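You operate a simulated robot arm through the tools that you are given. There is no shell and no other tool. Be economical: measure what you need, move in short steps, check, and stop when the job is done.

You are at the controls of a simulated two-armed robot. One attempt, no reset.

TASK
Pick up the steel scoop with one hand, pass it to the other hand and put it on the navy bench top.

The check looks at the end state, three seconds after you hand in, the way a careful person would. Anything else that was tipped, shoved, dropped, spilled or broken makes it a failure.

THE ROBOT
Two 6-joint arms with three-finger grippers on one trunk, on a base that drives. Base frame: it is fixed to the floor where the robot stands at the start and does not move with it; the origin is under the middle of the robot, x ahead of it, y to its left, z up. Readings come in m, rad, newtons and seconds.
The left shoulder is at the start at [0.04, 0.147, 1.264], the right one opposite. With the tool pointing down near the work surface each hand reaches from about 0.34 to 0.56 m from the robot's upright axis, wherever it stands, measured 20 degrees to its own side. Places, roughly: navy bench top [-3.7, 1.5, 0.8]; steel scoop (20x8x11 cm) [0.5, -0.2, 0.8]. Payload 2.69 kg a hand.
The TCP of each hand is the grasp point between the finger pads, 0.029 m short of the fingertips. In the tool frame z runs along the fingers and y along their closing line. Largest opening 0.12 m; the body of the gripper starts 0.078 m behind the TCP.
Orientation is that of the tool frame in the base frame, as a unit quaternion [w, x, y, z]. With the fingers straight down and closing along the base's y, the tool's x points along the base's -x, its y along +y and its z along -z.

THE INTERFACE
- The arms move only by the tool send_rows. It takes "left_steps", "right_steps" or both (then of equal length, played together; a hand with none holds still); each is a list that holds one entry, the list of rows, each a list of 7 numbers: the turn, a rotation vector about the base's x, y, z in rad, then the shift along the base's x, y, z in m, then the finger opening in m, from 0 to 0.12. In form: [[[ax, ay, az, tx, ty, tz, grip], ...]]. A call has 1 to 20 rows; each row shifts and turns the commanded pose from where the row before left it. A row lasts 0.2 s, in which the tool goes at most 0.05 m and 0.15 rad; a call with a longer step from one row to the next is refused whole, and so is a gripper value outside its range. A pose out of reach is approached as far as the arm can. The call stops where the force on the tool passes 40 N (or 10 N more than at its start, if that is more) or the arm is blocked; 0.2 s more then pass. Each finger halts on what it meets, pressing with about 29 N; the grip force reading is that of the motor and also rises with nothing between the fingers. The clock runs only during rows and for 0.2 s after the last one: add rows that do not move to give the fingers time. It gives the time, the measured TCP pose, the force on the tool (base axes), the opening and the grip force at its end, in the units of the frame above (readings bear some noise), with the torque about the TCP (base axes, N m) and any sound that the robot's microphone picked up.
- Cameras (640 x 400 px; columns grow to the right, rows downward): "scene" is now at [0.0747, -0.0175, 1.4506]; the picture's right is [-0.29, -0.96, 0.00], its down [-0.89, 0.27, -0.38] and it looks along [0.36, -0.11, -0.93] (base axes); focal length 250 px, centre (320, 200). "left" rides on the left gripper at [0.063, 0, -0.104] in its tool frame; the picture's right is [0.00, 1.00, 0.00], its down [-0.83, 0.00, -0.56] and it looks along [-0.56, 0.00, 0.83] (tool axes); focal length 275 px, centre (320, 200). "right" rides on the right gripper at [0.063, 0, -0.104] in its tool frame; the picture's right is [0.01, 1.00, 0.00], its down [-0.83, 0.00, -0.56] and it looks along [-0.56, 0.00, 0.83] (tool axes); focal length 275 px, centre (320, 200). There is no depth. A picture from a camera that has moved, and an enlarged one, comes with that camera's place and axes in the base frame and with its lens.
- grab_frame(camera): a new picture of that camera. No time passes.
- slide_trunk(by): slides the trunk up (or, below 0, down) by that many m; the arms and the scene camera ride with it, the base frame stays. It gives what a move gives, with no picture.
- roll_base(legs): drives the robot by 1 to 6 legs, each [ahead, turn to the left] in m and rad, along the robot's own axes; the way and the turn of a leg run together, so that a leg with both is an arc; at most 1.5 m and 3.142 rad a leg. The arms and the cameras ride along, it lands a little off, and it stops where it bumps. It gives what a move gives.
- aim_head(pan, tilt): turns the head with the scene camera to pan (to the left, within 1.501 rad either way) and tilt (down, from -0.506 to 1.204), counted from straight ahead of the robot. It gives what a move gives.
- inspect(camera, box): a new picture of the part [left, top, right, bottom] of that camera's present view, enlarged. No time passes.
- finish_job(): hands the job in; it is judged then, once.

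Go step by step. Nothing tells you exact positions but the pictures and the camera data: compare them with the known pose of the tool, close in by small moves and look again before you grip or let go. The budget is 120 turns and 88 pictures, counting those below and the enlarged ones. Unless the task says otherwise, let go and move clear before handing in, and close with one line.

The tools are called by a JSON object that holds its "op" and its "data". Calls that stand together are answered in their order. send_rows: Moves the arms, as the interface text tells. Its arguments: {"type":"object","properties":{"left_steps":{"type":"array"},"right_steps":{"type":"array"}},"required":[]} The other tools are called the same way: slide_trunk (by) slides the trunk up or down; roll_base (legs) drives the base; aim_head (pan, tilt) turns the head that bears the scene camera; grab_frame (camera) takes a picture; inspect (camera, box) takes an enlarged picture of a part of a camera's view; finish_job () hands the job in.

At the start:

```text
t: 0.0
left_ee_pos: [0.051, 0.2687, 0.5234]
left_orientation: [0.051, 0.013, 0.998, 0.038]
left_ft_force: [-1.0, 0.3, -0.6]
left_moment: [0.01, 0.04, -0.03]
left_width: 0.1201
left_grip_force: 0.1
right_ee_pos: [0.2919, -0.3161, 1.0439]
right_orientation: [0.0, 0.0, 1.0, 0.001]
right_ft_force: [0.2, -0.1, 0.0]
right_moment: [-0.04, 0.04, 0.04]
right_width: 0.1198
right_grip_force: 0.1
trunk travel left (down, up): [-0.391, 0.106]
robot x, y, heading: [0.0012, -0.0001, 0.004]
head pan, tilt: [-0.29, 1.183]
```

scene: 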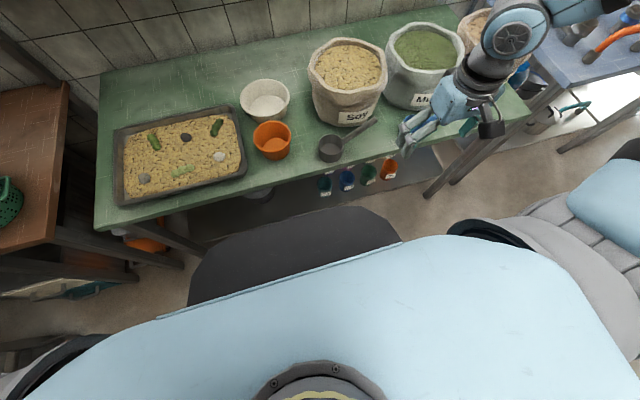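
right: 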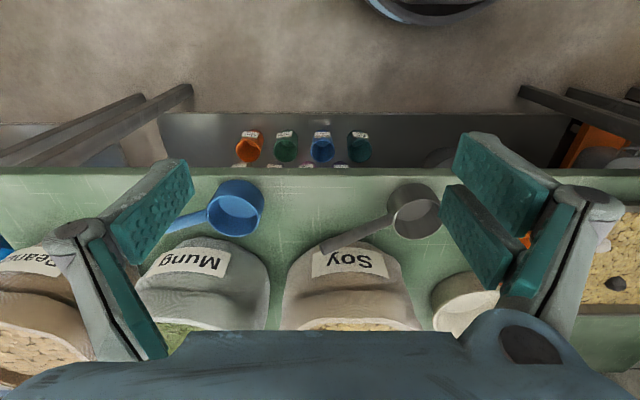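
left: 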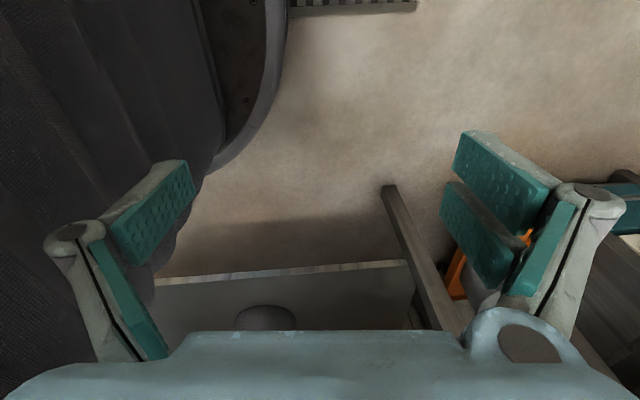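

I see the green table with the grey steel scoop in front of the Soy sack, its handle leaning toward the sack, and a blue scoop next to it. The left hand hangs low beside the robot. I'll look closer before I move.

{"op": "inspect", "data": {"camera": "scene", "box": [240, 60, 480, 210]}}

{"op": "inspect", "data": {"camera": "right", "box": [180, 130, 500, 330]}}

```text
2.67 times, centred on (360, 135) of scene
camera zoom: at [0.0747, -0.0175, 1.4506], right [-0.29, -0.96, 0.0], down [-0.89, 0.27, -0.38], along [0.36, -0.11, -0.93], focal length 665 px, centre (213, 373)
```

zoom: 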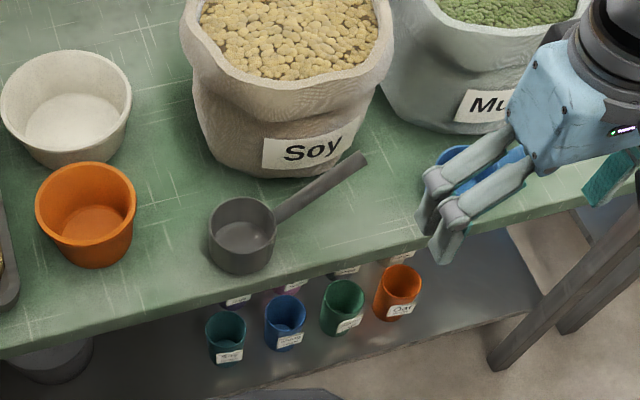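

```text
2.00 times, centred on (340, 230) of right
camera zoom: at [0.2298, -0.3159, 1.148], right [-0.01, 1.0, 0.0], down [0.83, 0.0, 0.56], along [0.56, 0.0, -0.83], focal length 551 px, centre (280, 140)
```

zoom: 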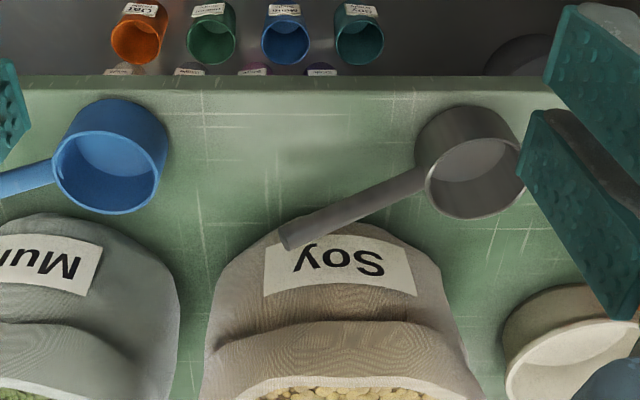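

The scoop's cup rim is centred near (0.476, -0.175, 0.826). The handle rises to about (0.494, -0.312, 0.874), close in front of the Soy sack. I'll raise the left hand to a safe height, then bring the right hand over the handle and turn it to close across it.

{"op": "send_rows", "data": {"left_steps": [[[0, 0, 0, 0.01, 0.004, 0.04, 0.12], [0, 0, 0, 0.01, 0.004, 0.04, 0.12], [0, 0, 0, 0.015, 0.004, 0.04, 0.12], [0, 0, 0, 0.015, 0.004, 0.04, 0.12], [0, 0, 0, 0.02, 0.004, 0.04, 0.12], [0, 0, 0, 0.02, 0.004, 0.04, 0.12], [0, 0, 0, 0.02, 0.004, 0.04, 0.12], [0, 0, 0, 0.02, 0.004, 0.04, 0.12], [0, 0, 0, 0.02, 0.004, 0.04, 0.12], [0, 0, 0, 0.02, 0.004, 0.04, 0.12], [0, 0, 0, 0.02, 0.004, 0.04, 0.12], [0, 0, 0, 0.02, 0.004, 0.04, 0.12], [0, 0, 0, 0.02, 0.004, 0.04, 0.12]]], "right_steps": [[[0, 0, 0.1417, 0.016, 0.006, -0.003, 0.12], [0, 0, 0.1417, 0.016, 0.006, -0.003, 0.12], [0, 0, 0.1417, 0.016, 0.006, -0.003, 0.12], [0, 0, 0.1417, 0.016, 0.006, -0.003, 0.12], [0, 0, 0.1417, 0.016, 0.006, -0.003, 0.12], [0, 0, 0.1417, 0.016, 0.006, -0.003, 0.12], [0, 0, 0.1417, 0.016, 0.006, -0.003, 0.1], [0, 0, 0.1417, 0.016, 0.006, -0.003, 0.08], [0, 0, 0.1417, 0.016, 0.006, -0.003, 0.06], [0, 0, 0.1417, 0.016, 0.006, -0.003, 0.05], [0, 0, 0.1417, 0.016, 0.006, -0.003, 0.05], [0, 0, 0.1417, 0.016, 0.005, -0.003, 0.05], [0, 0, 0, 0, 0, 0, 0.05]]]}}

{"op": "grab_frame", "data": {"camera": "right"}}

{"op": "grab_frame", "data": {"camera": "scene"}}

```text
t: 2.8
left_ee_pos: [0.2728, 0.3457, 1.0352]
left_orientation: [0.052, 0.014, 0.998, 0.036]
left_ft_force: [0.3, -0.3, -0.6]
left_moment: [0.01, 0.01, 0.0]
left_width: 0.1202
left_grip_force: 0.0
left hand out of reach, approached as far as the arm can: row 10, 11, 12, 13
right_ee_pos: [0.3922, -0.3648, 1.0148]
right_orientation: [0.0, 0.752, -0.659, 0.0]
right_ft_force: [-0.2, -0.2, 0.3]
right_moment: [0.02, 0.03, 0.04]
right_width: 0.05
right_grip_force: 0.0
right hand out of reach, approached as far as the arm can: row 2, 3, 4, 5, 6, 7, 8, 9, 10, 11, 12
trunk travel left (down, up): [-0.391, 0.106]
robot x, y, heading: [-0.0039, 0.0004, -0.003]
head pan, tilt: [-0.29, 1.183]
```

```text
82 pictures are left
camera right: at [0.4012, -0.4261, 1.1181], right [-0.99, -0.14, 0.0], down [-0.11, 0.82, 0.56], along [-0.08, 0.55, -0.83], focal length 275 px, centre (320, 200)
```

right: 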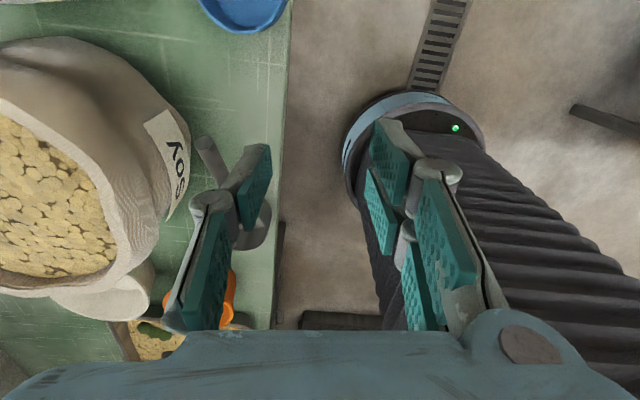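

```text
81 pictures are left
camera scene: at [0.0752, -0.0175, 1.4506], right [-0.29, -0.96, 0.0], down [-0.89, 0.27, -0.38], along [0.36, -0.11, -0.93], focal length 250 px, centre (320, 200)
```

scene: 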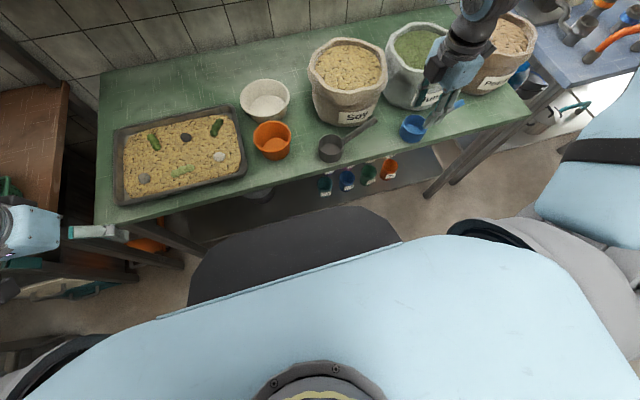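

The right hand couldn't reach the hover point at this height, because the arm is too folded. I'll raise the trunk so the hover point sits lower relative to the shoulder, then try again.

{"op": "slide_trunk", "data": {"by": 0.1}}

{"op": "send_rows", "data": {"right_steps": [[[0, 0, 0, 0.0, 0.0, -0.04, 0.05], [0, 0, 0, 0.0, 0.0, -0.04, 0.05], [0, 0, 0, 0.0, 0.0, 0, 0.05]]]}}

```text
t: 4.1
left_ee_pos: [0.273, 0.3455, 1.1353]
left_orientation: [0.052, 0.013, 0.998, 0.037]
left_ft_force: [-0.2, 0.3, 1.6]
left_moment: [-0.02, 0.02, 0.01]
left_width: 0.12
left_grip_force: 0.0
right_ee_pos: [0.3928, -0.3634, 1.1136]
right_orientation: [-0.001, 0.752, -0.659, -0.001]
right_ft_force: [-0.3, 0.1, -0.1]
right_moment: [0.0, 0.01, 0.0]
right_width: 0.0501
right_grip_force: 0.0
trunk travel left (down, up): [-0.491, 0.006]
robot x, y, heading: [0.0015, 0.0004, 0.0]
head pan, tilt: [-0.29, 1.183]
```

```text
t: 4.9
left_ee_pos: [0.2732, 0.3451, 1.135]
left_orientation: [0.051, 0.014, 0.998, 0.036]
left_ft_force: [-0.1, -0.4, 0.2]
left_moment: [-0.01, -0.02, 0.01]
left_width: 0.12
left_grip_force: 0.1
right_ee_pos: [0.386, -0.3703, 1.0386]
right_orientation: [-0.002, 0.752, -0.66, 0.0]
right_ft_force: [-0.5, -0.2, -0.2]
right_moment: [0.02, 0.01, -0.01]
right_width: 0.0498
right_grip_force: 0.1
right hand out of reach, approached as far as the arm can: row 2
trunk travel left (down, up): [-0.491, 0.006]
robot x, y, heading: [0.0013, -0.0021, -0.006]
head pan, tilt: [-0.29, 1.183]
```

The command restarts from the pose the arm actually reached. I'll probe whether moving inward toward +y opens up reach at this yaw.

{"op": "send_rows", "data": {"right_steps": [[[0, 0, 0, 0.0, 0.03, -0.02, 0.05], [0, 0, 0, 0.0, 0.03, -0.02, 0.05], [0, 0, 0, 0.0, 0.03, 0, 0.05], [0, 0, 0, 0.03, 0.0, 0, 0.05], [0, 0, 0, 0.03, 0.0, 0, 0.05], [0, 0, 0, 0.0, 0.0, 0, 0.05]]]}}

```text
t: 6.3
left_ee_pos: [0.2725, 0.3456, 1.1346]
left_orientation: [0.05, 0.013, 0.998, 0.037]
left_ft_force: [0.3, 0.0, -0.1]
left_moment: [0.02, 0.02, 0.0]
left_width: 0.1201
left_grip_force: 0.3
right_ee_pos: [0.3773, -0.3665, 1.0242]
right_orientation: [-0.003, 0.752, -0.659, 0.0]
right_ft_force: [-0.1, 0.2, -0.6]
right_moment: [0.05, -0.01, -0.02]
right_width: 0.0501
right_grip_force: 0.1
right hand out of reach, approached as far as the arm can: row 1, 2, 3, 4, 5
trunk travel left (down, up): [-0.491, 0.006]
robot x, y, heading: [0.0016, 0.0036, -0.002]
head pan, tilt: [-0.29, 1.183]
```

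This yaw hits a joint limit. The gripper is symmetric, so I'll back off a little and turn it half a turn the other way, which closes along the same line.

{"op": "send_rows", "data": {"right_steps": [[[0, 0, -0.15, -0.003, 0, 0, 0.05], [0, 0, -0.15, -0.003, 0, 0, 0.05], [0, 0, -0.15, -0.003, 0, 0, 0.05], [0, 0, -0.15, -0.003, 0, 0, 0.05], [0, 0, -0.15, -0.003, 0, 0, 0.05], [0, 0, -0.15, -0.003, 0, 0, 0.05], [0, 0, -0.15, -0.003, 0, 0, 0.05], [0, 0, -0.15, -0.003, 0, 0, 0.05], [0, 0, -0.15, 0, 0.003, 0, 0.05], [0, 0, -0.15, 0, 0.003, 0, 0.05], [0, 0, -0.15, 0, 0.003, 0, 0.05], [0, 0, -0.15, 0, 0.003, 0, 0.05], [0, 0, -0.15, 0, 0.003, 0, 0.05], [0, 0, -0.15, 0, 0.003, 0, 0.05], [0, 0, -0.15, 0, 0, 0, 0.05], [0, 0, -0.15, 0, 0, 0, 0.05], [0, 0, -0.15, 0, 0, 0, 0.05], [0, 0, -0.15, 0, 0, 0, 0.05], [0, 0, -0.15, 0, 0, 0, 0.05], [0, 0, -0.15, 0, 0, 0, 0.05]]]}}

```text
t: 10.5
left_ee_pos: [0.2729, 0.3448, 1.1341]
left_orientation: [0.051, 0.014, 0.998, 0.036]
left_ft_force: [-0.2, -0.1, 0.3]
left_moment: [0.01, -0.02, 0.0]
left_width: 0.1201
left_grip_force: 0.1
right_ee_pos: [0.3544, -0.3489, 1.0249]
right_orientation: [0.001, 0.605, 0.796, 0.0]
right_ft_force: [0.2, 0.2, 0.0]
right_moment: [-0.03, -0.01, 0.0]
right_width: 0.0503
right_grip_force: 0.0
trunk travel left (down, up): [-0.491, 0.006]
robot x, y, heading: [-0.0012, 0.0, -0.0]
head pan, tilt: [-0.29, 1.183]
```

That yaw is reachable. Next I'll move over the handle with the last bit of turn.

{"op": "send_rows", "data": {"right_steps": [[[0, 0, -0.07, 0.026, 0.021, -0.005, 0.05], [0, 0, -0.07, 0.026, 0.021, -0.01, 0.05], [0, 0, 0, 0.026, 0.021, -0.01, 0.05], [0, 0, 0, 0.026, 0.021, -0.01, 0.05], [0, 0, 0, 0.026, 0.02, -0.01, 0.05], [0, 0, 0, 0, 0, 0, 0.05]]]}}

{"op": "grab_frame", "data": {"camera": "right"}}

{"op": "grab_frame", "data": {"camera": "scene"}}

```text
t: 11.9
left_ee_pos: [0.2732, 0.3453, 1.1348]
left_orientation: [0.052, 0.014, 0.998, 0.036]
left_ft_force: [0.0, 0.0, -0.4]
left_moment: [-0.05, 0.0, 0.03]
left_width: 0.1198
left_grip_force: 0.0
right_ee_pos: [0.3741, -0.3673, 1.0197]
right_orientation: [0.0, 0.659, 0.752, 0.0]
right_ft_force: [0.0, -0.6, 0.2]
right_moment: [0.0, -0.01, 0.0]
right_width: 0.0501
right_grip_force: 0.1
right hand out of reach, approached as far as the arm can: row 1, 2, 3, 4, 5
trunk travel left (down, up): [-0.491, 0.006]
robot x, y, heading: [0.0004, -0.0018, 0.001]
head pan, tilt: [-0.29, 1.183]
```

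```text
80 pictures are left
camera right: at [0.3659, -0.3043, 1.1242], right [0.99, 0.14, 0.0], down [0.11, -0.82, 0.56], along [0.08, -0.55, -0.83], focal length 275 px, centre (320, 200)
```

right: 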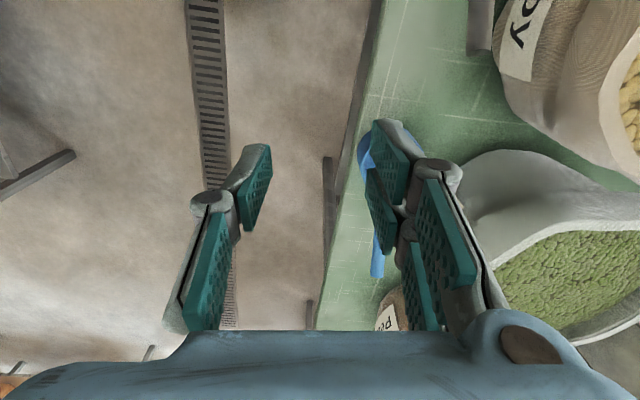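

```text
79 pictures are left
camera scene: at [0.0749, -0.0174, 1.5507], right [-0.29, -0.96, 0.0], down [-0.89, 0.27, -0.38], along [0.36, -0.11, -0.93], focal length 250 px, centre (320, 200)
```

scene: 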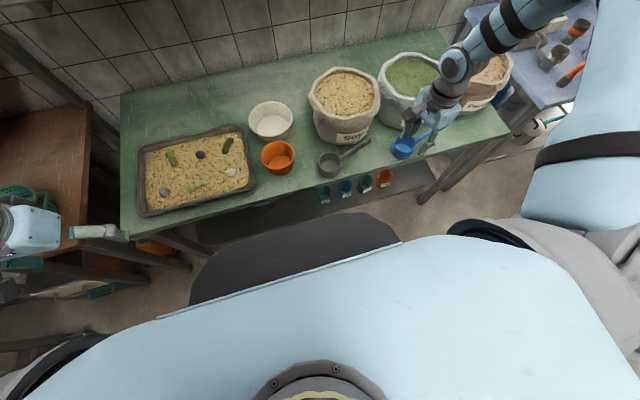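

It's still blocked in the same place, and the yaw isn't the cause. I'll test whether a lower hand gains inward reach, over the free floor in front of the table.

{"op": "send_rows", "data": {"right_steps": [[[0, 0, 0, -0.03, 0, -0.01, 0.05], [0, 0, 0, 0, 0, -0.04, 0.05], [0, 0, 0, 0, 0, -0.04, 0.05], [0, 0, 0, 0, 0, -0.03, 0.05], [0, 0, 0, 0, 0, 0, 0.05]]]}}

{"op": "send_rows", "data": {"right_steps": [[[0, 0, 0, 0, 0.03, 0, 0.05], [0, 0, 0, 0, 0.03, 0, 0.05], [0, 0, 0, 0, 0.03, 0, 0.05], [0, 0, 0, 0, 0, 0, 0.05]]]}}

```text
t: 13.1
left_ee_pos: [0.2738, 0.3448, 1.1356]
left_orientation: [0.051, 0.014, 0.998, 0.036]
left_ft_force: [-0.8, -0.4, -0.2]
left_moment: [0.0, 0.0, 0.0]
left_width: 0.1199
left_grip_force: 0.1
right_ee_pos: [0.3242, -0.3726, 0.9783]
right_orientation: [0.001, 0.658, 0.753, -0.001]
right_ft_force: [0.1, 0.3, 0.9]
right_moment: [-0.01, 0.0, -0.01]
right_width: 0.0498
right_grip_force: 0.1
right hand out of reach, approached as far as the arm can: row 2, 3, 4
trunk travel left (down, up): [-0.491, 0.006]
robot x, y, heading: [0.002, 0.0008, 0.001]
head pan, tilt: [-0.29, 1.183]
```

```text
t: 14.1
left_ee_pos: [0.2739, 0.3462, 1.1353]
left_orientation: [0.051, 0.014, 0.998, 0.036]
left_ft_force: [0.3, 0.2, 0.0]
left_moment: [-0.01, 0.0, 0.01]
left_width: 0.1199
left_grip_force: 0.1
right_ee_pos: [0.3008, -0.3269, 0.9809]
right_orientation: [0.0, 0.659, 0.752, 0.0]
right_ft_force: [0.1, 0.9, 0.0]
right_moment: [-0.05, -0.03, 0.01]
right_width: 0.0499
right_grip_force: 0.0
right hand out of reach, approached as far as the arm can: row 1, 2, 3
trunk travel left (down, up): [-0.491, 0.006]
robot x, y, heading: [-0.0005, 0.0021, 0.003]
head pan, tilt: [-0.29, 1.183]
```

Reach seems to depend on the joint configuration. I'll turn back to the natural yaw, with the fingers closing along y, and probe the forward-inward direction again.

{"op": "send_rows", "data": {"right_steps": [[[0, 0, 0.15, 0, 0, 0.005, 0.05], [0, 0, 0.15, 0, 0, 0.005, 0.05], [0, 0, 0.15, 0, 0, 0.005, 0.05], [0, 0, 0.15, 0, 0, 0.005, 0.05], [0, 0, 0.15, 0, 0, 0, 0.05], [0, 0, 0.15, 0, 0, 0, 0.05], [0, 0, 0.15, 0, 0, 0, 0.05], [0, 0, 0.15, 0, 0, 0, 0.05], [0, 0, 0.15, 0, 0, 0, 0.05], [0, 0, 0.09, 0, 0, 0, 0.05], [0, 0, 0, 0, 0.03, 0, 0.05], [0, 0, 0, 0, 0.03, 0, 0.05], [0, 0, 0, 0, 0.03, 0, 0.05], [0, 0, 0, 0, 0, 0, 0.05]]]}}

{"op": "aim_head", "data": {"pan": -0.9, "tilt": 0.8}}

{"op": "grab_frame", "data": {"camera": "scene"}}

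```text
t: 17.1
left_ee_pos: [0.2735, 0.3457, 1.1353]
left_orientation: [0.051, 0.014, 0.998, 0.036]
left_ft_force: [-0.1, 0.6, 0.2]
left_moment: [0.03, -0.02, -0.03]
left_width: 0.1199
left_grip_force: 0.1
right_ee_pos: [0.2679, -0.2974, 1.0174]
right_orientation: [0.001, -0.001, 1.0, 0.0]
right_ft_force: [0.1, 0.4, 0.0]
right_moment: [-0.02, -0.01, 0.0]
right_width: 0.0502
right_grip_force: 0.0
right hand out of reach, approached as far as the arm can: row 11, 12, 13
trunk travel left (down, up): [-0.491, 0.006]
robot x, y, heading: [-0.0001, 0.0004, 0.002]
head pan, tilt: [-0.29, 1.183]
```

```text
t: 18.1
left_ee_pos: [0.2731, 0.3454, 1.1342]
left_orientation: [0.051, 0.014, 0.998, 0.035]
left_ft_force: [-0.1, -0.4, 0.4]
left_moment: [-0.02, 0.0, 0.0]
left_width: 0.1201
left_grip_force: 0.1
right_ee_pos: [0.2683, -0.297, 1.0175]
right_orientation: [0.001, -0.001, 1.0, 0.0]
right_ft_force: [0.1, 0.5, -0.5]
right_moment: [0.01, -0.01, 0.03]
right_width: 0.0499
right_grip_force: 0.1
trunk travel left (down, up): [-0.491, 0.006]
robot x, y, heading: [0.0003, -0.0005, 0.005]
head pan, tilt: [-0.901, 0.799]
```

```text
78 pictures are left
camera scene: at [0.0702, -0.0642, 1.5775], right [-0.78, -0.62, 0.0], down [-0.45, 0.56, -0.7], along [0.43, -0.55, -0.72], focal length 250 px, centre (320, 200)
```

scene: 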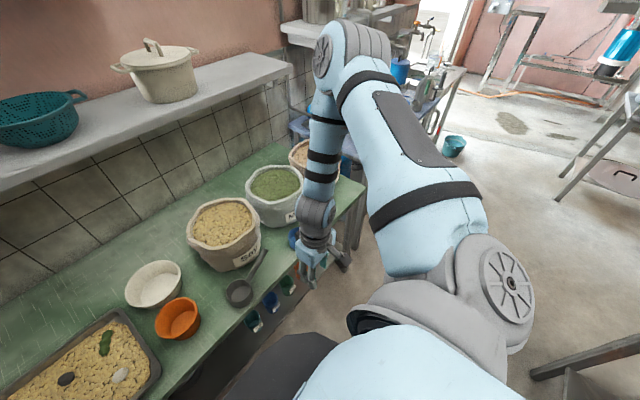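

The round base can turn in place safely. Before deciding how to reposition, I'll probe the arm further out to the right and lower, in free space in front of the table.

{"op": "send_rows", "data": {"right_steps": [[[0, 0, 0, 0.01, -0.04, 0, 0.05], [0, 0, 0, 0.01, -0.04, 0, 0.05], [0, 0, 0, 0, -0.03, 0, 0.05], [0, 0, 0, 0, 0, -0.03, 0.05], [0, 0, 0, 0, 0, -0.03, 0.05], [0, 0, 0, 0, 0, -0.03, 0.05], [0, 0, 0, 0, 0, -0.03, 0.05], [0, 0, 0, 0, 0, -0.03, 0.05], [0, 0, 0, 0, 0, 0, 0.05]]]}}

```text
t: 20.1
left_ee_pos: [0.2734, 0.3448, 1.1354]
left_orientation: [0.051, 0.014, 0.998, 0.036]
left_ft_force: [0.5, -0.1, 0.1]
left_moment: [-0.02, -0.02, -0.02]
left_width: 0.1198
left_grip_force: 0.0
right_ee_pos: [0.2608, -0.421, 0.9513]
right_orientation: [0.002, -0.001, 1.0, 0.0]
right_ft_force: [-0.1, 0.4, 0.3]
right_moment: [-0.01, 0.0, 0.01]
right_width: 0.0499
right_grip_force: 0.1
right hand out of reach, approached as far as the arm can: row 5, 6, 7, 8
trunk travel left (down, up): [-0.491, 0.006]
robot x, y, heading: [0.0036, 0.0041, 0.001]
head pan, tilt: [-0.901, 0.799]
```

Downward and inward are both limited there, which looks like one joint at its limit. I'll test whether the left arm can come forward and inward from a low position at z≈0.8, staying short of the table edge at x≈0.43.

{"op": "send_rows", "data": {"left_steps": [[[0, 0, 0, -0.02, -0.005, -0.03, 0.12], [0, 0, 0, -0.02, -0.005, -0.03, 0.12], [0, 0, 0, -0.02, -0.005, -0.04, 0.12], [0, 0, 0, -0.02, -0.005, -0.04, 0.12], [0, 0, 0, -0.02, -0.005, -0.04, 0.12], [0, 0, 0, -0.02, -0.005, -0.04, 0.12], [0, 0, 0, -0.02, -0.005, -0.04, 0.12], [0, 0, 0, -0.01, -0.005, -0.04, 0.12], [0, 0, 0, 0, 0, -0.02, 0.12], [0, 0, 0, 0, 0, 0, 0.12]]]}}

{"op": "send_rows", "data": {"left_steps": [[[0, 0, 0, 0.04, 0, 0, 0.12], [0, 0, 0, 0.04, 0, 0, 0.12], [0, 0, 0, 0.04, -0.01, 0, 0.12], [0, 0, 0, 0.04, -0.02, 0, 0.12], [0, 0, 0, 0.02, -0.03, 0, 0.12], [0, 0, 0, 0, 0, 0, 0.12]]]}}

```text
t: 22.3
left_ee_pos: [0.1334, 0.3098, 0.8105]
left_orientation: [0.051, 0.014, 0.998, 0.035]
left_ft_force: [-0.1, -0.3, 0.6]
left_moment: [0.0, -0.01, -0.02]
left_width: 0.12
left_grip_force: 0.0
left hand out of reach, approached as far as the arm can: row 2
right_ee_pos: [0.2616, -0.4223, 0.9528]
right_orientation: [0.002, -0.001, 1.0, 0.0]
right_ft_force: [-0.3, 0.5, -0.2]
right_moment: [0.04, 0.0, 0.01]
right_width: 0.0501
right_grip_force: 0.2
trunk travel left (down, up): [-0.491, 0.006]
robot x, y, heading: [0.0015, -0.0036, -0.003]
head pan, tilt: [-0.901, 0.799]
```

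```text
t: 23.7
left_ee_pos: [0.3113, 0.2507, 0.8105]
left_orientation: [0.05, 0.014, 0.998, 0.036]
left_ft_force: [-0.7, 1.3, -0.6]
left_moment: [-0.01, -0.01, -0.04]
left_width: 0.1201
left_grip_force: 0.1
right_ee_pos: [0.2607, -0.4221, 0.9528]
right_orientation: [0.001, -0.001, 1.0, 0.0]
right_ft_force: [0.3, 0.0, -0.5]
right_moment: [0.01, 0.0, 0.03]
right_width: 0.0502
right_grip_force: 0.1
trunk travel left (down, up): [-0.491, 0.006]
robot x, y, heading: [-0.0003, -0.0011, -0.001]
head pan, tilt: [-0.901, 0.799]
```

The left arm works well at low height, so it's in a good configuration. I'll probe it inward and upward now.

{"op": "send_rows", "data": {"left_steps": [[[0, 0, 0, 0.02, -0.03, 0, 0.12], [0, 0, 0, 0.02, -0.04, 0, 0.12], [0, 0, 0, 0, -0.04, 0.02, 0.12], [0, 0, 0, 0, -0.02, 0.03, 0.12], [0, 0, 0, 0, 0, 0.04, 0.12], [0, 0, 0, 0, 0, 0.04, 0.12], [0, 0, 0, 0, 0, 0.04, 0.12], [0, 0, 0, 0, 0, 0, 0.12]]]}}

{"op": "aim_head", "data": {"pan": 0.6, "tilt": 0.9}}

{"op": "grab_frame", "data": {"camera": "scene"}}

```text
t: 25.0
left_ee_pos: [0.3599, 0.199, 0.8935]
left_orientation: [0.055, 0.01, 0.992, 0.117]
left_ft_force: [0.5, 0.7, -0.6]
left_moment: [-0.01, 0.02, 0.03]
left_width: 0.1198
left_grip_force: 0.0
right_ee_pos: [0.2621, -0.4214, 0.9504]
right_orientation: [0.002, 0.0, 1.0, 0.0]
right_ft_force: [0.0, -0.6, -0.7]
right_moment: [0.01, -0.01, 0.0]
right_width: 0.0498
right_grip_force: 0.1
trunk travel left (down, up): [-0.491, 0.006]
robot x, y, heading: [0.0006, -0.0007, -0.002]
head pan, tilt: [-0.901, 0.799]
stopped in row 6 (left hand): the arm was blocked; the commanded pose is now the measured one
```

```text
t: 26.6
left_ee_pos: [0.3599, 0.2001, 0.8954]
left_orientation: [0.054, 0.01, 0.992, 0.116]
left_ft_force: [-0.4, -0.3, 0.3]
left_moment: [0.0, 0.02, 0.02]
left_width: 0.1199
left_grip_force: 0.1
right_ee_pos: [0.2613, -0.4225, 0.9532]
right_orientation: [0.001, -0.001, 1.0, 0.0]
right_ft_force: [-0.4, 0.0, 0.3]
right_moment: [0.0, -0.01, 0.04]
right_width: 0.0498
right_grip_force: 0.1
trunk travel left (down, up): [-0.491, 0.006]
robot x, y, heading: [0.0019, 0.0042, 0.0]
head pan, tilt: [0.6, 0.901]
```

```text
77 pictures are left
camera scene: at [0.0826, 0.0411, 1.5697], right [0.56, -0.83, 0.0], down [-0.65, -0.44, -0.62], along [0.51, 0.35, -0.78], focal length 250 px, centre (320, 200)
```

scene: 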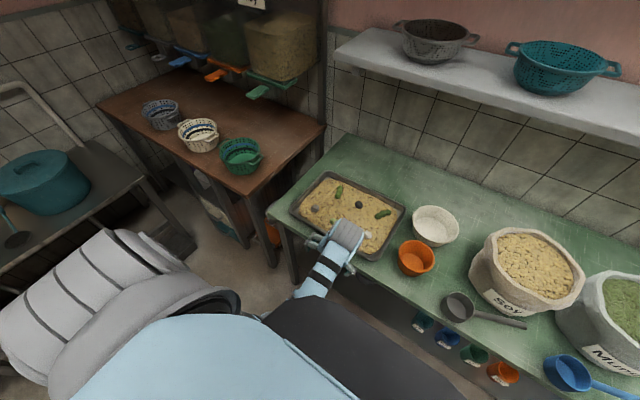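

The left arm is in an elbow-down configuration that reaches low and forward, while the right is in an elbow-up one that can't. I'll try sending the right hand out to the side and down to hang, to see whether it can pass into the same configuration.

{"op": "send_rows", "data": {"right_steps": [[[0, 0, 0, -0.02, -0.03, 0.02, 0.05], [0, 0, 0, -0.03, -0.035, 0, 0.05], [0, 0, 0, -0.03, -0.035, 0, 0.05], [0, 0, 0, -0.03, -0.03, -0.02, 0.05], [0, 0, 0, -0.03, 0, -0.035, 0.05], [0, 0, 0, -0.02, 0, -0.04, 0.05], [0, 0, 0, 0, 0, -0.045, 0.05], [0, 0, 0, 0, 0, -0.045, 0.05], [0, 0, 0, 0, 0, -0.045, 0.05], [0, 0, 0, 0, 0, 0, 0.05]]]}}

{"op": "aim_head", "data": {"pan": -1.3, "tilt": 0.7}}

{"op": "grab_frame", "data": {"camera": "scene"}}

```text
t: 28.8
left_ee_pos: [0.3574, 0.2004, 0.8942]
left_orientation: [0.054, 0.011, 0.992, 0.117]
left_ft_force: [0.1, 0.4, 0.6]
left_moment: [0.0, 0.0, -0.01]
left_width: 0.1201
left_grip_force: 0.0
right_ee_pos: [0.1441, -0.4692, 0.7319]
right_orientation: [0.001, -0.001, 1.0, 0.001]
right_ft_force: [0.3, 0.2, 0.1]
right_moment: [-0.01, 0.03, 0.01]
right_width: 0.0502
right_grip_force: 0.0
right hand out of reach, approached as far as the arm can: row 2, 3, 4, 5
trunk travel left (down, up): [-0.491, 0.006]
robot x, y, heading: [-0.0014, -0.0018, 0.002]
head pan, tilt: [0.6, 0.901]
```

```text
t: 30.7
left_ee_pos: [0.3597, 0.1989, 0.8955]
left_orientation: [0.054, 0.011, 0.992, 0.116]
left_ft_force: [0.1, 0.4, -1.4]
left_moment: [0.02, -0.05, -0.01]
left_width: 0.12
left_grip_force: 0.0
right_ee_pos: [0.1432, -0.4689, 0.7337]
right_orientation: [0.001, -0.001, 1.0, -0.001]
right_ft_force: [0.1, 0.0, 0.2]
right_moment: [0.0, 0.0, 0.0]
right_width: 0.0498
right_grip_force: 0.0
trunk travel left (down, up): [-0.491, 0.006]
robot x, y, heading: [0.0011, 0.0001, -0.003]
head pan, tilt: [-1.3, 0.7]
```

```text
76 pictures are left
camera scene: at [0.0429, -0.0833, 1.5858], right [-0.96, -0.27, 0.0], down [-0.17, 0.62, -0.76], along [0.2, -0.74, -0.64], focal length 250 px, centre (320, 200)
```

scene: 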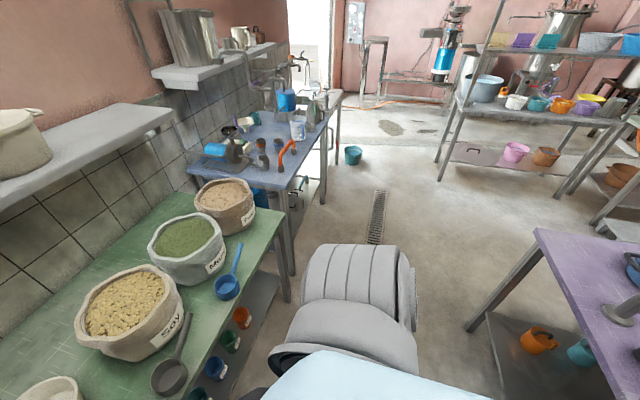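

The right arm has dropped into the elbow-down configuration. I'll bring it forward low, mirroring the left arm's path, then raise it in front of the table edge.

{"op": "send_rows", "data": {"right_steps": [[[0, 0, 0, 0, 0.04, 0.02, 0.05], [0, 0, 0, 0, 0.04, 0.02, 0.05], [0, 0, 0, 0, 0.04, 0.02, 0.05], [0, 0, 0, 0.02, 0.03, 0.02, 0.05], [0, 0, 0, 0.04, 0.02, 0, 0.05], [0, 0, 0, 0.04, 0.02, 0, 0.05], [0, 0, 0, 0.04, 0, 0.02, 0.05], [0, 0, 0, 0.04, 0, 0.03, 0.05], [0, 0, 0, 0.01, 0, 0.04, 0.05], [0, 0, 0, 0, 0, 0.04, 0.05], [0, 0, 0, 0, 0, 0, 0.05]]]}}

```text
t: 33.1
left_ee_pos: [0.36, 0.1996, 0.8948]
left_orientation: [0.053, 0.011, 0.992, 0.116]
left_ft_force: [-1.2, -0.3, 0.2]
left_moment: [0.03, 0.03, 0.02]
left_width: 0.1198
left_grip_force: 0.0
right_ee_pos: [0.3359, -0.2779, 0.9388]
right_orientation: [0.001, -0.001, 1.0, 0.0]
right_ft_force: [0.3, 0.4, 0.0]
right_moment: [0.03, -0.03, 0.02]
right_width: 0.05
right_grip_force: 0.1
trunk travel left (down, up): [-0.491, 0.006]
robot x, y, heading: [0.0015, 0.001, 0.002]
head pan, tilt: [-1.3, 0.7]
```

Both arms now work. I'll turn the right hand by +97° here, so the wrist camera ends up on the outer side, and then go over the handle.

{"op": "send_rows", "data": {"right_steps": [[[0, 0, 0.142, 0, 0, 0.002, 0.05], [0, 0, 0.142, 0, 0, 0.002, 0.05], [0, 0, 0.142, 0, 0, 0.002, 0.05], [0, 0, 0.142, 0, 0, 0.002, 0.05], [0, 0, 0.142, 0, 0, 0.002, 0.05], [0, 0, 0.142, 0, 0, 0.002, 0.05], [0, 0, 0.142, 0, 0, 0.002, 0.05], [0, 0, 0.142, 0, 0, 0.002, 0.05], [0, 0, 0.142, 0, 0, 0.002, 0.05], [0, 0, 0.142, 0, 0, 0.002, 0.05], [0, 0, 0.142, 0, 0, 0.002, 0.05], [0, 0, 0.138, 0, 0, 0.002, 0.05], [0, 0, 0, 0.03, 0.006, 0, 0.05], [0, 0, 0, 0.03, 0.006, 0, 0.05], [0, 0, 0, 0.03, 0.006, 0, 0.05], [0, 0, 0, 0.03, 0.006, 0, 0.05], [0, 0, 0, 0.03, 0.006, 0, 0.05], [0, 0, 0, 0, 0, 0, 0.05]]]}}

{"op": "aim_head", "data": {"pan": -0.29, "tilt": 1.0}}

{"op": "grab_frame", "data": {"camera": "right"}}

{"op": "grab_frame", "data": {"camera": "scene"}}

```text
t: 36.9
left_ee_pos: [0.3591, 0.2006, 0.8957]
left_orientation: [0.055, 0.01, 0.992, 0.117]
left_ft_force: [-0.2, -0.9, 0.4]
left_moment: [0.01, -0.03, 0.02]
left_width: 0.1201
left_grip_force: 0.0
right_ee_pos: [0.487, -0.2526, 0.9514]
right_orientation: [-0.001, 0.753, -0.659, 0.0]
right_ft_force: [0.4, -0.6, 0.5]
right_moment: [-0.01, 0.0, 0.02]
right_width: 0.0502
right_grip_force: 0.1
right hand out of reach, approached as far as the arm can: row 5, 7, 9, 11
trunk travel left (down, up): [-0.491, 0.006]
robot x, y, heading: [0.0006, 0.0, 0.004]
head pan, tilt: [-1.3, 0.7]
```

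```text
t: 38.1
left_ee_pos: [0.3608, 0.1994, 0.8951]
left_orientation: [0.054, 0.01, 0.992, 0.116]
left_ft_force: [0.7, 0.6, -0.1]
left_moment: [-0.02, -0.02, 0.02]
left_width: 0.1198
left_grip_force: 0.0
right_ee_pos: [0.4867, -0.2523, 0.9516]
right_orientation: [-0.001, 0.752, -0.659, -0.001]
right_ft_force: [0.1, 0.6, 0.5]
right_moment: [0.01, -0.02, 0.03]
right_width: 0.05
right_grip_force: 0.1
trunk travel left (down, up): [-0.491, 0.006]
robot x, y, heading: [0.0034, -0.0019, 0.003]
head pan, tilt: [-0.29, 1.0]
```

```text
75 pictures are left
camera right: at [0.4957, -0.3156, 1.0552], right [-0.99, -0.14, 0.0], down [-0.11, 0.82, 0.56], along [-0.08, 0.55, -0.83], focal length 275 px, centre (320, 200)
```

right: 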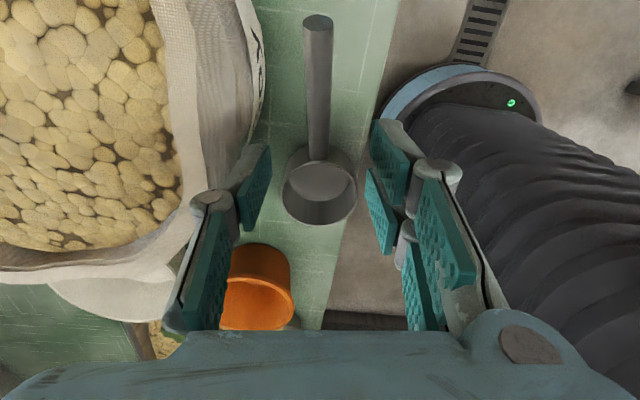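

```text
74 pictures are left
camera scene: at [0.087, -0.0212, 1.5624], right [-0.29, -0.96, 0.0], down [-0.81, 0.24, -0.54], along [0.52, -0.15, -0.84], focal length 250 px, centre (320, 200)
```

scene: 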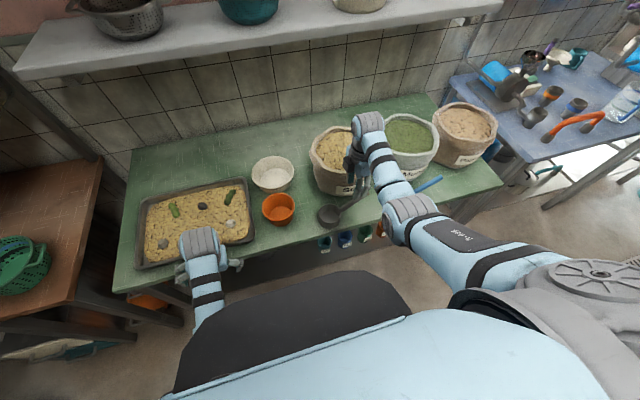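

The handle lies centred between the fingers. I'll narrow the opening to keep clear of the sack, shift slightly toward the cup and come down partway.

{"op": "send_rows", "data": {"right_steps": [[[0, 0, 0, -0.001, 0.01, 0, 0.042], [0, 0, 0, 0, 0, -0.02, 0.042], [0, 0, 0, 0, 0, -0.02, 0.042], [0, 0, 0, 0, 0, -0.02, 0.042], [0, 0, 0, 0, 0, 0, 0.042]]]}}

{"op": "grab_frame", "data": {"camera": "right"}}

{"op": "inspect", "data": {"camera": "scene", "box": [280, 100, 440, 250]}}

```text
t: 39.3
left_ee_pos: [0.3587, 0.1999, 0.8952]
left_orientation: [0.054, 0.011, 0.992, 0.117]
left_ft_force: [-0.1, -0.8, 0.6]
left_moment: [0.01, 0.01, 0.01]
left_width: 0.1199
left_grip_force: 0.1
right_ee_pos: [0.483, -0.2429, 0.8922]
right_orientation: [-0.002, 0.752, -0.659, -0.001]
right_ft_force: [0.0, 0.2, -0.6]
right_moment: [0.01, 0.0, -0.01]
right_width: 0.042
right_grip_force: 0.0
trunk travel left (down, up): [-0.491, 0.006]
robot x, y, heading: [0.0001, -0.0017, -0.0]
head pan, tilt: [-0.29, 1.0]
```

```text
73 pictures are left
camera right: at [0.4914, -0.3054, 0.9963], right [-0.99, -0.14, 0.0], down [-0.11, 0.82, 0.56], along [-0.08, 0.55, -0.83], focal length 275 px, centre (320, 200)
```

right: 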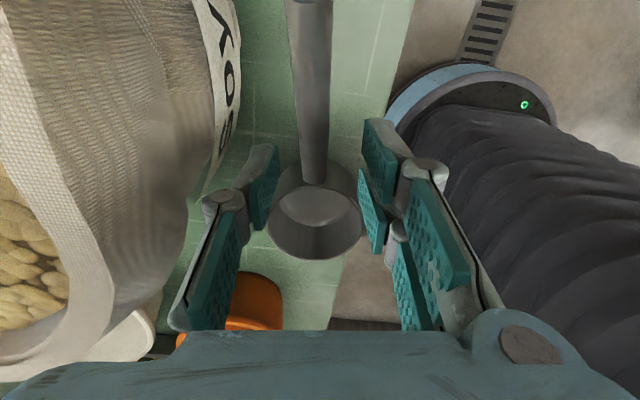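

```text
2.67 times, centred on (360, 175) of scene
camera zoom: at [0.087, -0.0209, 1.5624], right [-0.29, -0.96, 0.0], down [-0.81, 0.24, -0.54], along [0.52, -0.15, -0.84], focal length 665 px, centre (213, 267)
```

zoom: 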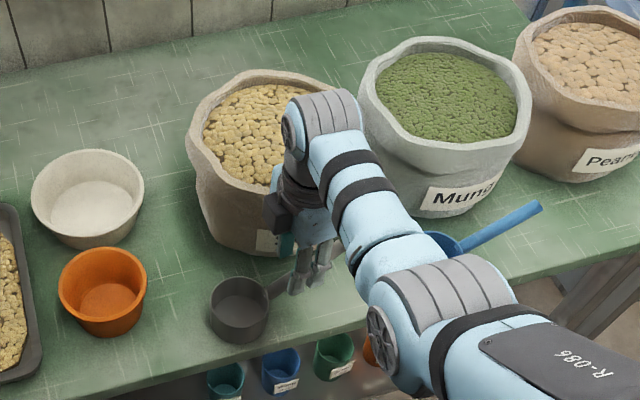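

The alignment is within about 3 mm and the left finger clears the sack. I'll correct that, go down to the handle's height and close gently.

{"op": "send_rows", "data": {"right_steps": [[[0, 0, 0, 0.002, 0, -0.015, 0.042], [0, 0, 0, 0.001, 0, -0.015, 0.042], [0, 0, 0, 0, 0, -0.014, 0.042], [0, 0, 0, 0, 0, 0, 0.042]]]}}

{"op": "grab_frame", "data": {"camera": "right"}}

```text
t: 40.3
left_ee_pos: [0.36, 0.1987, 0.8954]
left_orientation: [0.055, 0.01, 0.992, 0.117]
left_ft_force: [0.1, -0.6, -0.6]
left_moment: [0.0, 0.02, 0.01]
left_width: 0.1196
left_grip_force: 0.0
right_ee_pos: [0.4862, -0.2423, 0.8506]
right_orientation: [-0.002, 0.753, -0.658, 0.0]
right_ft_force: [-0.1, -0.6, 0.0]
right_moment: [0.04, -0.02, 0.0]
right_width: 0.042
right_grip_force: 0.2
trunk travel left (down, up): [-0.491, 0.006]
robot x, y, heading: [-0.0029, 0.0027, 0.003]
head pan, tilt: [-0.29, 1.0]
```

```text
71 pictures are left
camera right: at [0.4944, -0.3045, 0.9537], right [-0.99, -0.14, 0.0], down [-0.11, 0.82, 0.56], along [-0.07, 0.55, -0.83], focal length 275 px, centre (320, 200)
```

right: 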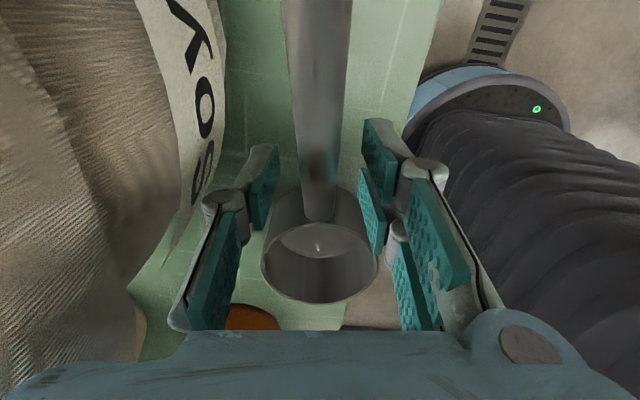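

The handle passes between the pads about 5 mm below the grasp point. I'll lower by that much and close.

{"op": "send_rows", "data": {"right_steps": [[[0, 0, 0, 0, 0, -0.006, 0.042], [0, 0, 0, 0, 0, 0, 0.03], [0, 0, 0, 0, 0, 0, 0.02], [0, 0, 0, 0, 0, 0, 0.01], [0, 0, 0, 0, 0, 0, 0.0], [0, 0, 0, 0, 0, 0, 0.0], [0, 0, 0, 0, 0, 0, 0.0]]]}}

{"op": "grab_frame", "data": {"camera": "right"}}

```text
t: 41.9
left_ee_pos: [0.3596, 0.1995, 0.8962]
left_orientation: [0.054, 0.011, 0.992, 0.116]
left_ft_force: [0.2, 0.2, -0.2]
left_moment: [-0.01, 0.05, 0.02]
left_width: 0.12
left_grip_force: 0.1
right_ee_pos: [0.4831, -0.243, 0.8443]
right_orientation: [-0.001, 0.752, -0.659, -0.001]
right_ft_force: [-0.3, -0.6, -0.3]
right_moment: [0.01, 0.0, -0.03]
right_width: 0.0166
right_grip_force: 28.4
right hand out of reach, approached as far as the arm can: row 1
trunk travel left (down, up): [-0.491, 0.006]
robot x, y, heading: [0.0045, -0.0043, -0.002]
head pan, tilt: [-0.29, 1.0]
```

```text
70 pictures are left
camera right: at [0.4908, -0.3053, 0.949], right [-0.99, -0.14, 0.0], down [-0.11, 0.82, 0.56], along [-0.08, 0.55, -0.83], focal length 275 px, centre (320, 200)
```

right: 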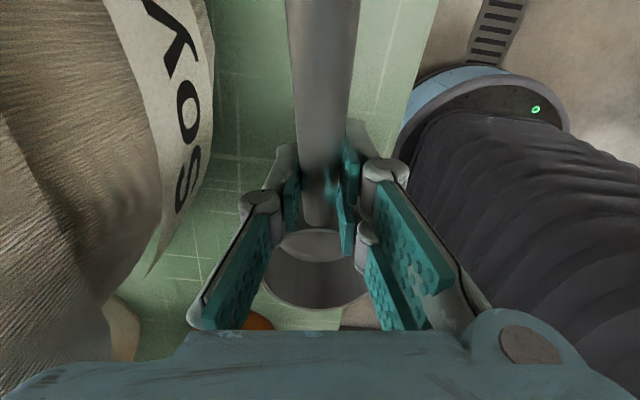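

Gripped at 16.6 mm with 28 N. I'll lift it straight up slowly and look.

{"op": "send_rows", "data": {"right_steps": [[[0, 0, 0, 0, 0, 0.01, 0], [0, 0, 0, 0, 0, 0.015, 0], [0, 0, 0, 0, 0, 0.02, 0], [0, 0, 0, 0, 0, 0.02, 0], [0, 0, 0, 0, 0, 0.02, 0], [0, 0, 0, 0, 0, 0.02, 0], [0, 0, 0, 0, 0, 0, 0]]]}}

{"op": "grab_frame", "data": {"camera": "right"}}

{"op": "grab_frame", "data": {"camera": "scene"}}

```text
t: 43.5
left_ee_pos: [0.3576, 0.1997, 0.8965]
left_orientation: [0.055, 0.01, 0.992, 0.117]
left_ft_force: [-0.5, 0.0, 0.0]
left_moment: [-0.02, 0.01, 0.01]
left_width: 0.1199
left_grip_force: 0.0
right_ee_pos: [0.5226, -0.2452, 0.9279]
right_orientation: [-0.001, 0.752, -0.659, -0.001]
right_ft_force: [-11.5, 0.6, -1.6]
right_moment: [-0.09, -0.21, 0.05]
right_width: 0.0165
right_grip_force: 28.7
right hand out of reach, approached as far as the arm can: row 1, 2, 3, 4, 5, 6
trunk travel left (down, up): [-0.491, 0.006]
robot x, y, heading: [0.0002, -0.0032, -0.002]
head pan, tilt: [-0.29, 1.0]
```

```text
69 pictures are left
camera right: at [0.5318, -0.3084, 1.0315], right [-0.99, -0.14, 0.0], down [-0.11, 0.82, 0.56], along [-0.08, 0.55, -0.83], focal length 275 px, centre (320, 200)
```

right: 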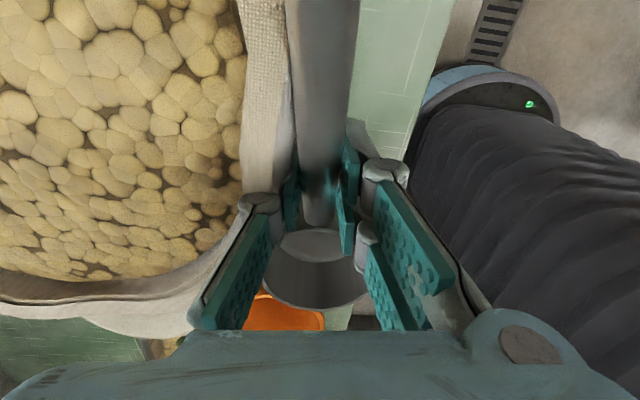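

```text
68 pictures are left
camera scene: at [0.0841, -0.021, 1.5626], right [-0.29, -0.96, 0.0], down [-0.81, 0.24, -0.54], along [0.52, -0.15, -0.84], focal length 250 px, centre (320, 200)
```

scene: 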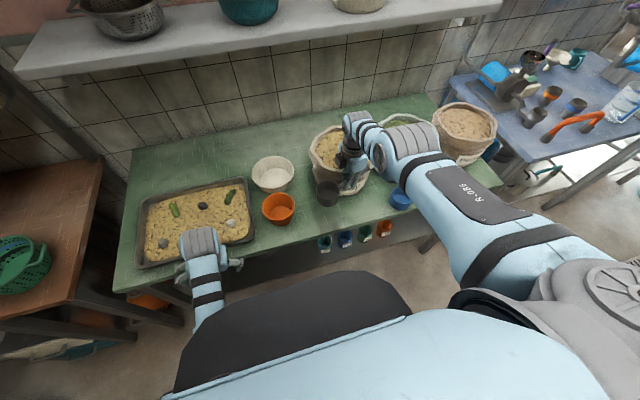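

The lift was out of reach and slid forward into the sack (11 N against it). I'll back straight off toward the robot at once.

{"op": "send_rows", "data": {"right_steps": [[[0, 0, 0, -0.015, 0, 0, 0], [0, 0, 0, -0.02, 0, 0, 0], [0, 0, 0, -0.02, 0, 0, 0], [0, 0, 0, 0, 0, 0, 0]]]}}

{"op": "grab_frame", "data": {"camera": "scene"}}

```text
t: 44.5
left_ee_pos: [0.3601, 0.2, 0.8956]
left_orientation: [0.054, 0.011, 0.992, 0.116]
left_ft_force: [0.0, -1.0, 0.3]
left_moment: [0.0, 0.0, -0.03]
left_width: 0.1198
left_grip_force: 0.1
right_ee_pos: [0.5199, -0.2485, 0.9131]
right_orientation: [0.0, 0.752, -0.659, -0.002]
right_ft_force: [-0.4, 0.4, -1.8]
right_moment: [-0.06, -0.01, -0.01]
right_width: 0.0165
right_grip_force: 28.4
right hand out of reach, approached as far as the arm can: row 1, 2, 3
trunk travel left (down, up): [-0.491, 0.006]
robot x, y, heading: [0.0027, 0.001, -0.004]
head pan, tilt: [-0.29, 1.0]
```

```text
67 pictures are left
camera scene: at [0.0875, -0.0212, 1.5624], right [-0.29, -0.96, 0.0], down [-0.81, 0.24, -0.54], along [0.52, -0.15, -0.84], focal length 250 px, centre (320, 200)
```

scene: 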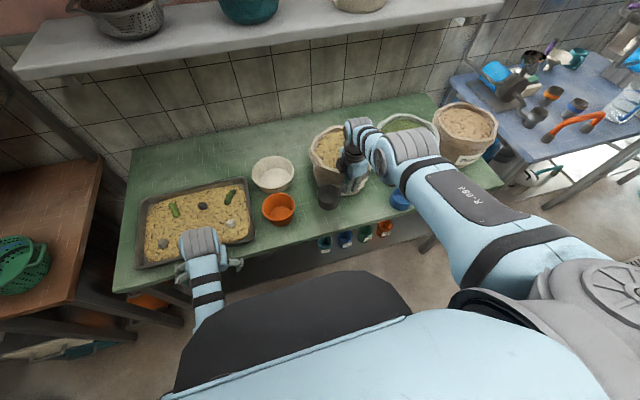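

The arm is at its inner limit, so I'll let the base do the retreating. I'll drive straight back, which carries the scoop away from the sack and off the table, 7 cm above the top.

{"op": "roll_base", "data": {"legs": [[-0.25, 0]]}}

{"op": "grab_frame", "data": {"camera": "scene"}}

{"op": "grab_frame", "data": {"camera": "right"}}

```text
t: 46.4
left_ee_pos: [0.1112, 0.1989, 0.8937]
left_orientation: [0.052, 0.012, 0.992, 0.116]
left_ft_force: [0.0, -0.1, -0.4]
left_moment: [0.01, 0.01, 0.0]
left_width: 0.1201
left_grip_force: 0.2
right_ee_pos: [0.2717, -0.2487, 0.9106]
right_orientation: [0.001, 0.752, -0.659, -0.004]
right_ft_force: [-0.4, 0.4, -1.5]
right_moment: [-0.06, -0.01, 0.01]
right_width: 0.0165
right_grip_force: 29.4
trunk travel left (down, up): [-0.491, 0.006]
robot x, y, heading: [-0.2542, -0.0013, 0.001]
head pan, tilt: [-0.29, 1.0]
```

```text
66 pictures are left
camera scene: at [-0.158, -0.0212, 1.5621], right [-0.29, -0.96, 0.0], down [-0.81, 0.24, -0.54], along [0.51, -0.16, -0.84], focal length 250 px, centre (320, 200)
```

scene: 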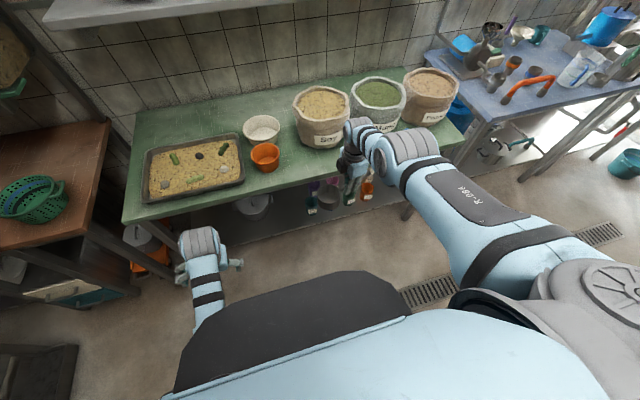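

```text
65 pictures are left
camera right: at [0.2799, -0.3111, 1.0151], right [-0.99, -0.13, 0.0], down [-0.11, 0.82, 0.56], along [-0.08, 0.55, -0.83], focal length 275 px, centre (320, 200)
```

right: 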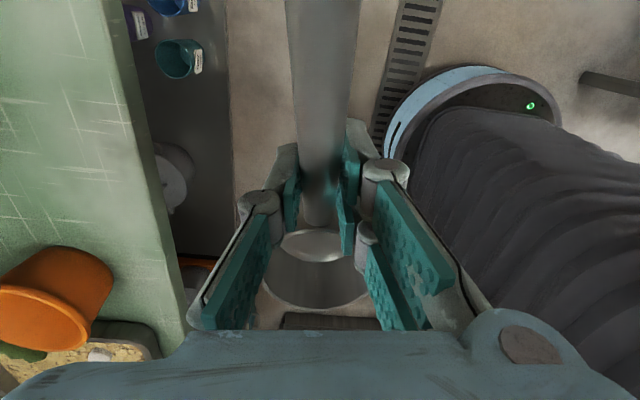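

The scoop is held clear of the table. Next I'll free the left hand outward, straighten it and turn it (mirror of the right) so it closes along x for taking the cup.

{"op": "send_rows", "data": {"left_steps": [[[-0.117, 0.055, 0, 0.01, 0.025, 0, 0.12], [-0.117, 0.055, 0, 0.01, 0.025, 0, 0.12], [0, 0, -0.14, 0.01, 0, 0.002, 0.12], [0, 0, -0.14, 0.01, 0, 0.002, 0.12], [0, 0, -0.14, 0.01, 0, 0.002, 0.12], [0, 0, -0.14, 0.01, 0, 0.002, 0.12], [0, 0, -0.14, 0.01, 0, 0.002, 0.12], [0, 0, -0.14, 0.01, 0, 0.002, 0.12], [0, 0, -0.14, 0.01, 0, 0.002, 0.12], [0, 0, -0.14, 0.01, 0, 0.002, 0.12], [0, 0, -0.14, 0.01, 0, 0.002, 0.12], [0, 0, -0.14, 0.01, 0, 0.002, 0.12], [0, 0, -0.14, 0.01, 0, 0, 0.12], [0, 0, 0, 0, 0, 0, 0.12]]]}}

{"op": "aim_head", "data": {"pan": 0, "tilt": 1.0}}

{"op": "grab_frame", "data": {"camera": "scene"}}

```text
t: 49.4
left_ee_pos: [0.2406, 0.2494, 0.9163]
left_orientation: [0.0, 0.705, 0.709, -0.002]
left_ft_force: [-0.4, -0.3, 0.2]
left_moment: [0.0, -0.01, -0.01]
left_width: 0.1202
left_grip_force: 0.1
right_ee_pos: [0.2676, -0.2478, 0.912]
right_orientation: [0.0, 0.751, -0.66, -0.002]
right_ft_force: [0.2, 0.3, -1.4]
right_moment: [-0.13, -0.05, 0.0]
right_width: 0.0166
right_grip_force: 28.9
trunk travel left (down, up): [-0.491, 0.006]
robot x, y, heading: [-0.251, 0.0022, -0.003]
head pan, tilt: [-0.29, 1.0]
```

```text
t: 50.1
left_ee_pos: [0.2412, 0.2488, 0.9161]
left_orientation: [0.0, 0.705, 0.709, -0.002]
left_ft_force: [1.1, -0.4, -0.2]
left_moment: [0.02, 0.0, -0.03]
left_width: 0.1201
left_grip_force: 0.1
right_ee_pos: [0.2682, -0.2491, 0.9131]
right_orientation: [0.0, 0.751, -0.661, -0.002]
right_ft_force: [0.2, 0.0, -2.6]
right_moment: [-0.13, 0.03, -0.03]
right_width: 0.0166
right_grip_force: 29.1
trunk travel left (down, up): [-0.491, 0.006]
robot x, y, heading: [-0.2504, 0.0014, -0.002]
head pan, tilt: [0.0, 1.0]
```

```text
64 pictures are left
camera scene: at [-0.16, -0.0011, 1.5624], right [0.0, -1.0, 0.0], down [-0.84, 0.0, -0.54], along [0.54, 0.0, -0.84], focal length 250 px, centre (320, 200)
```

scene: 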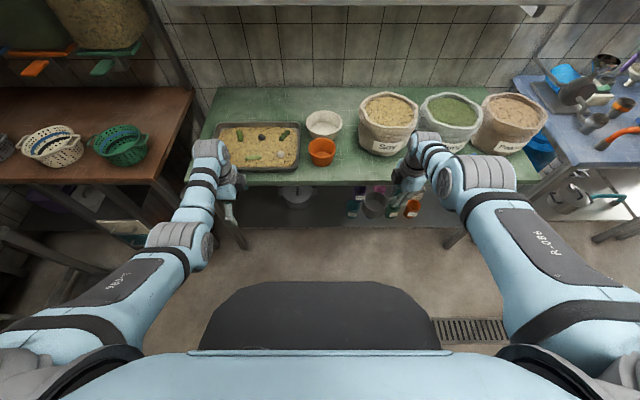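

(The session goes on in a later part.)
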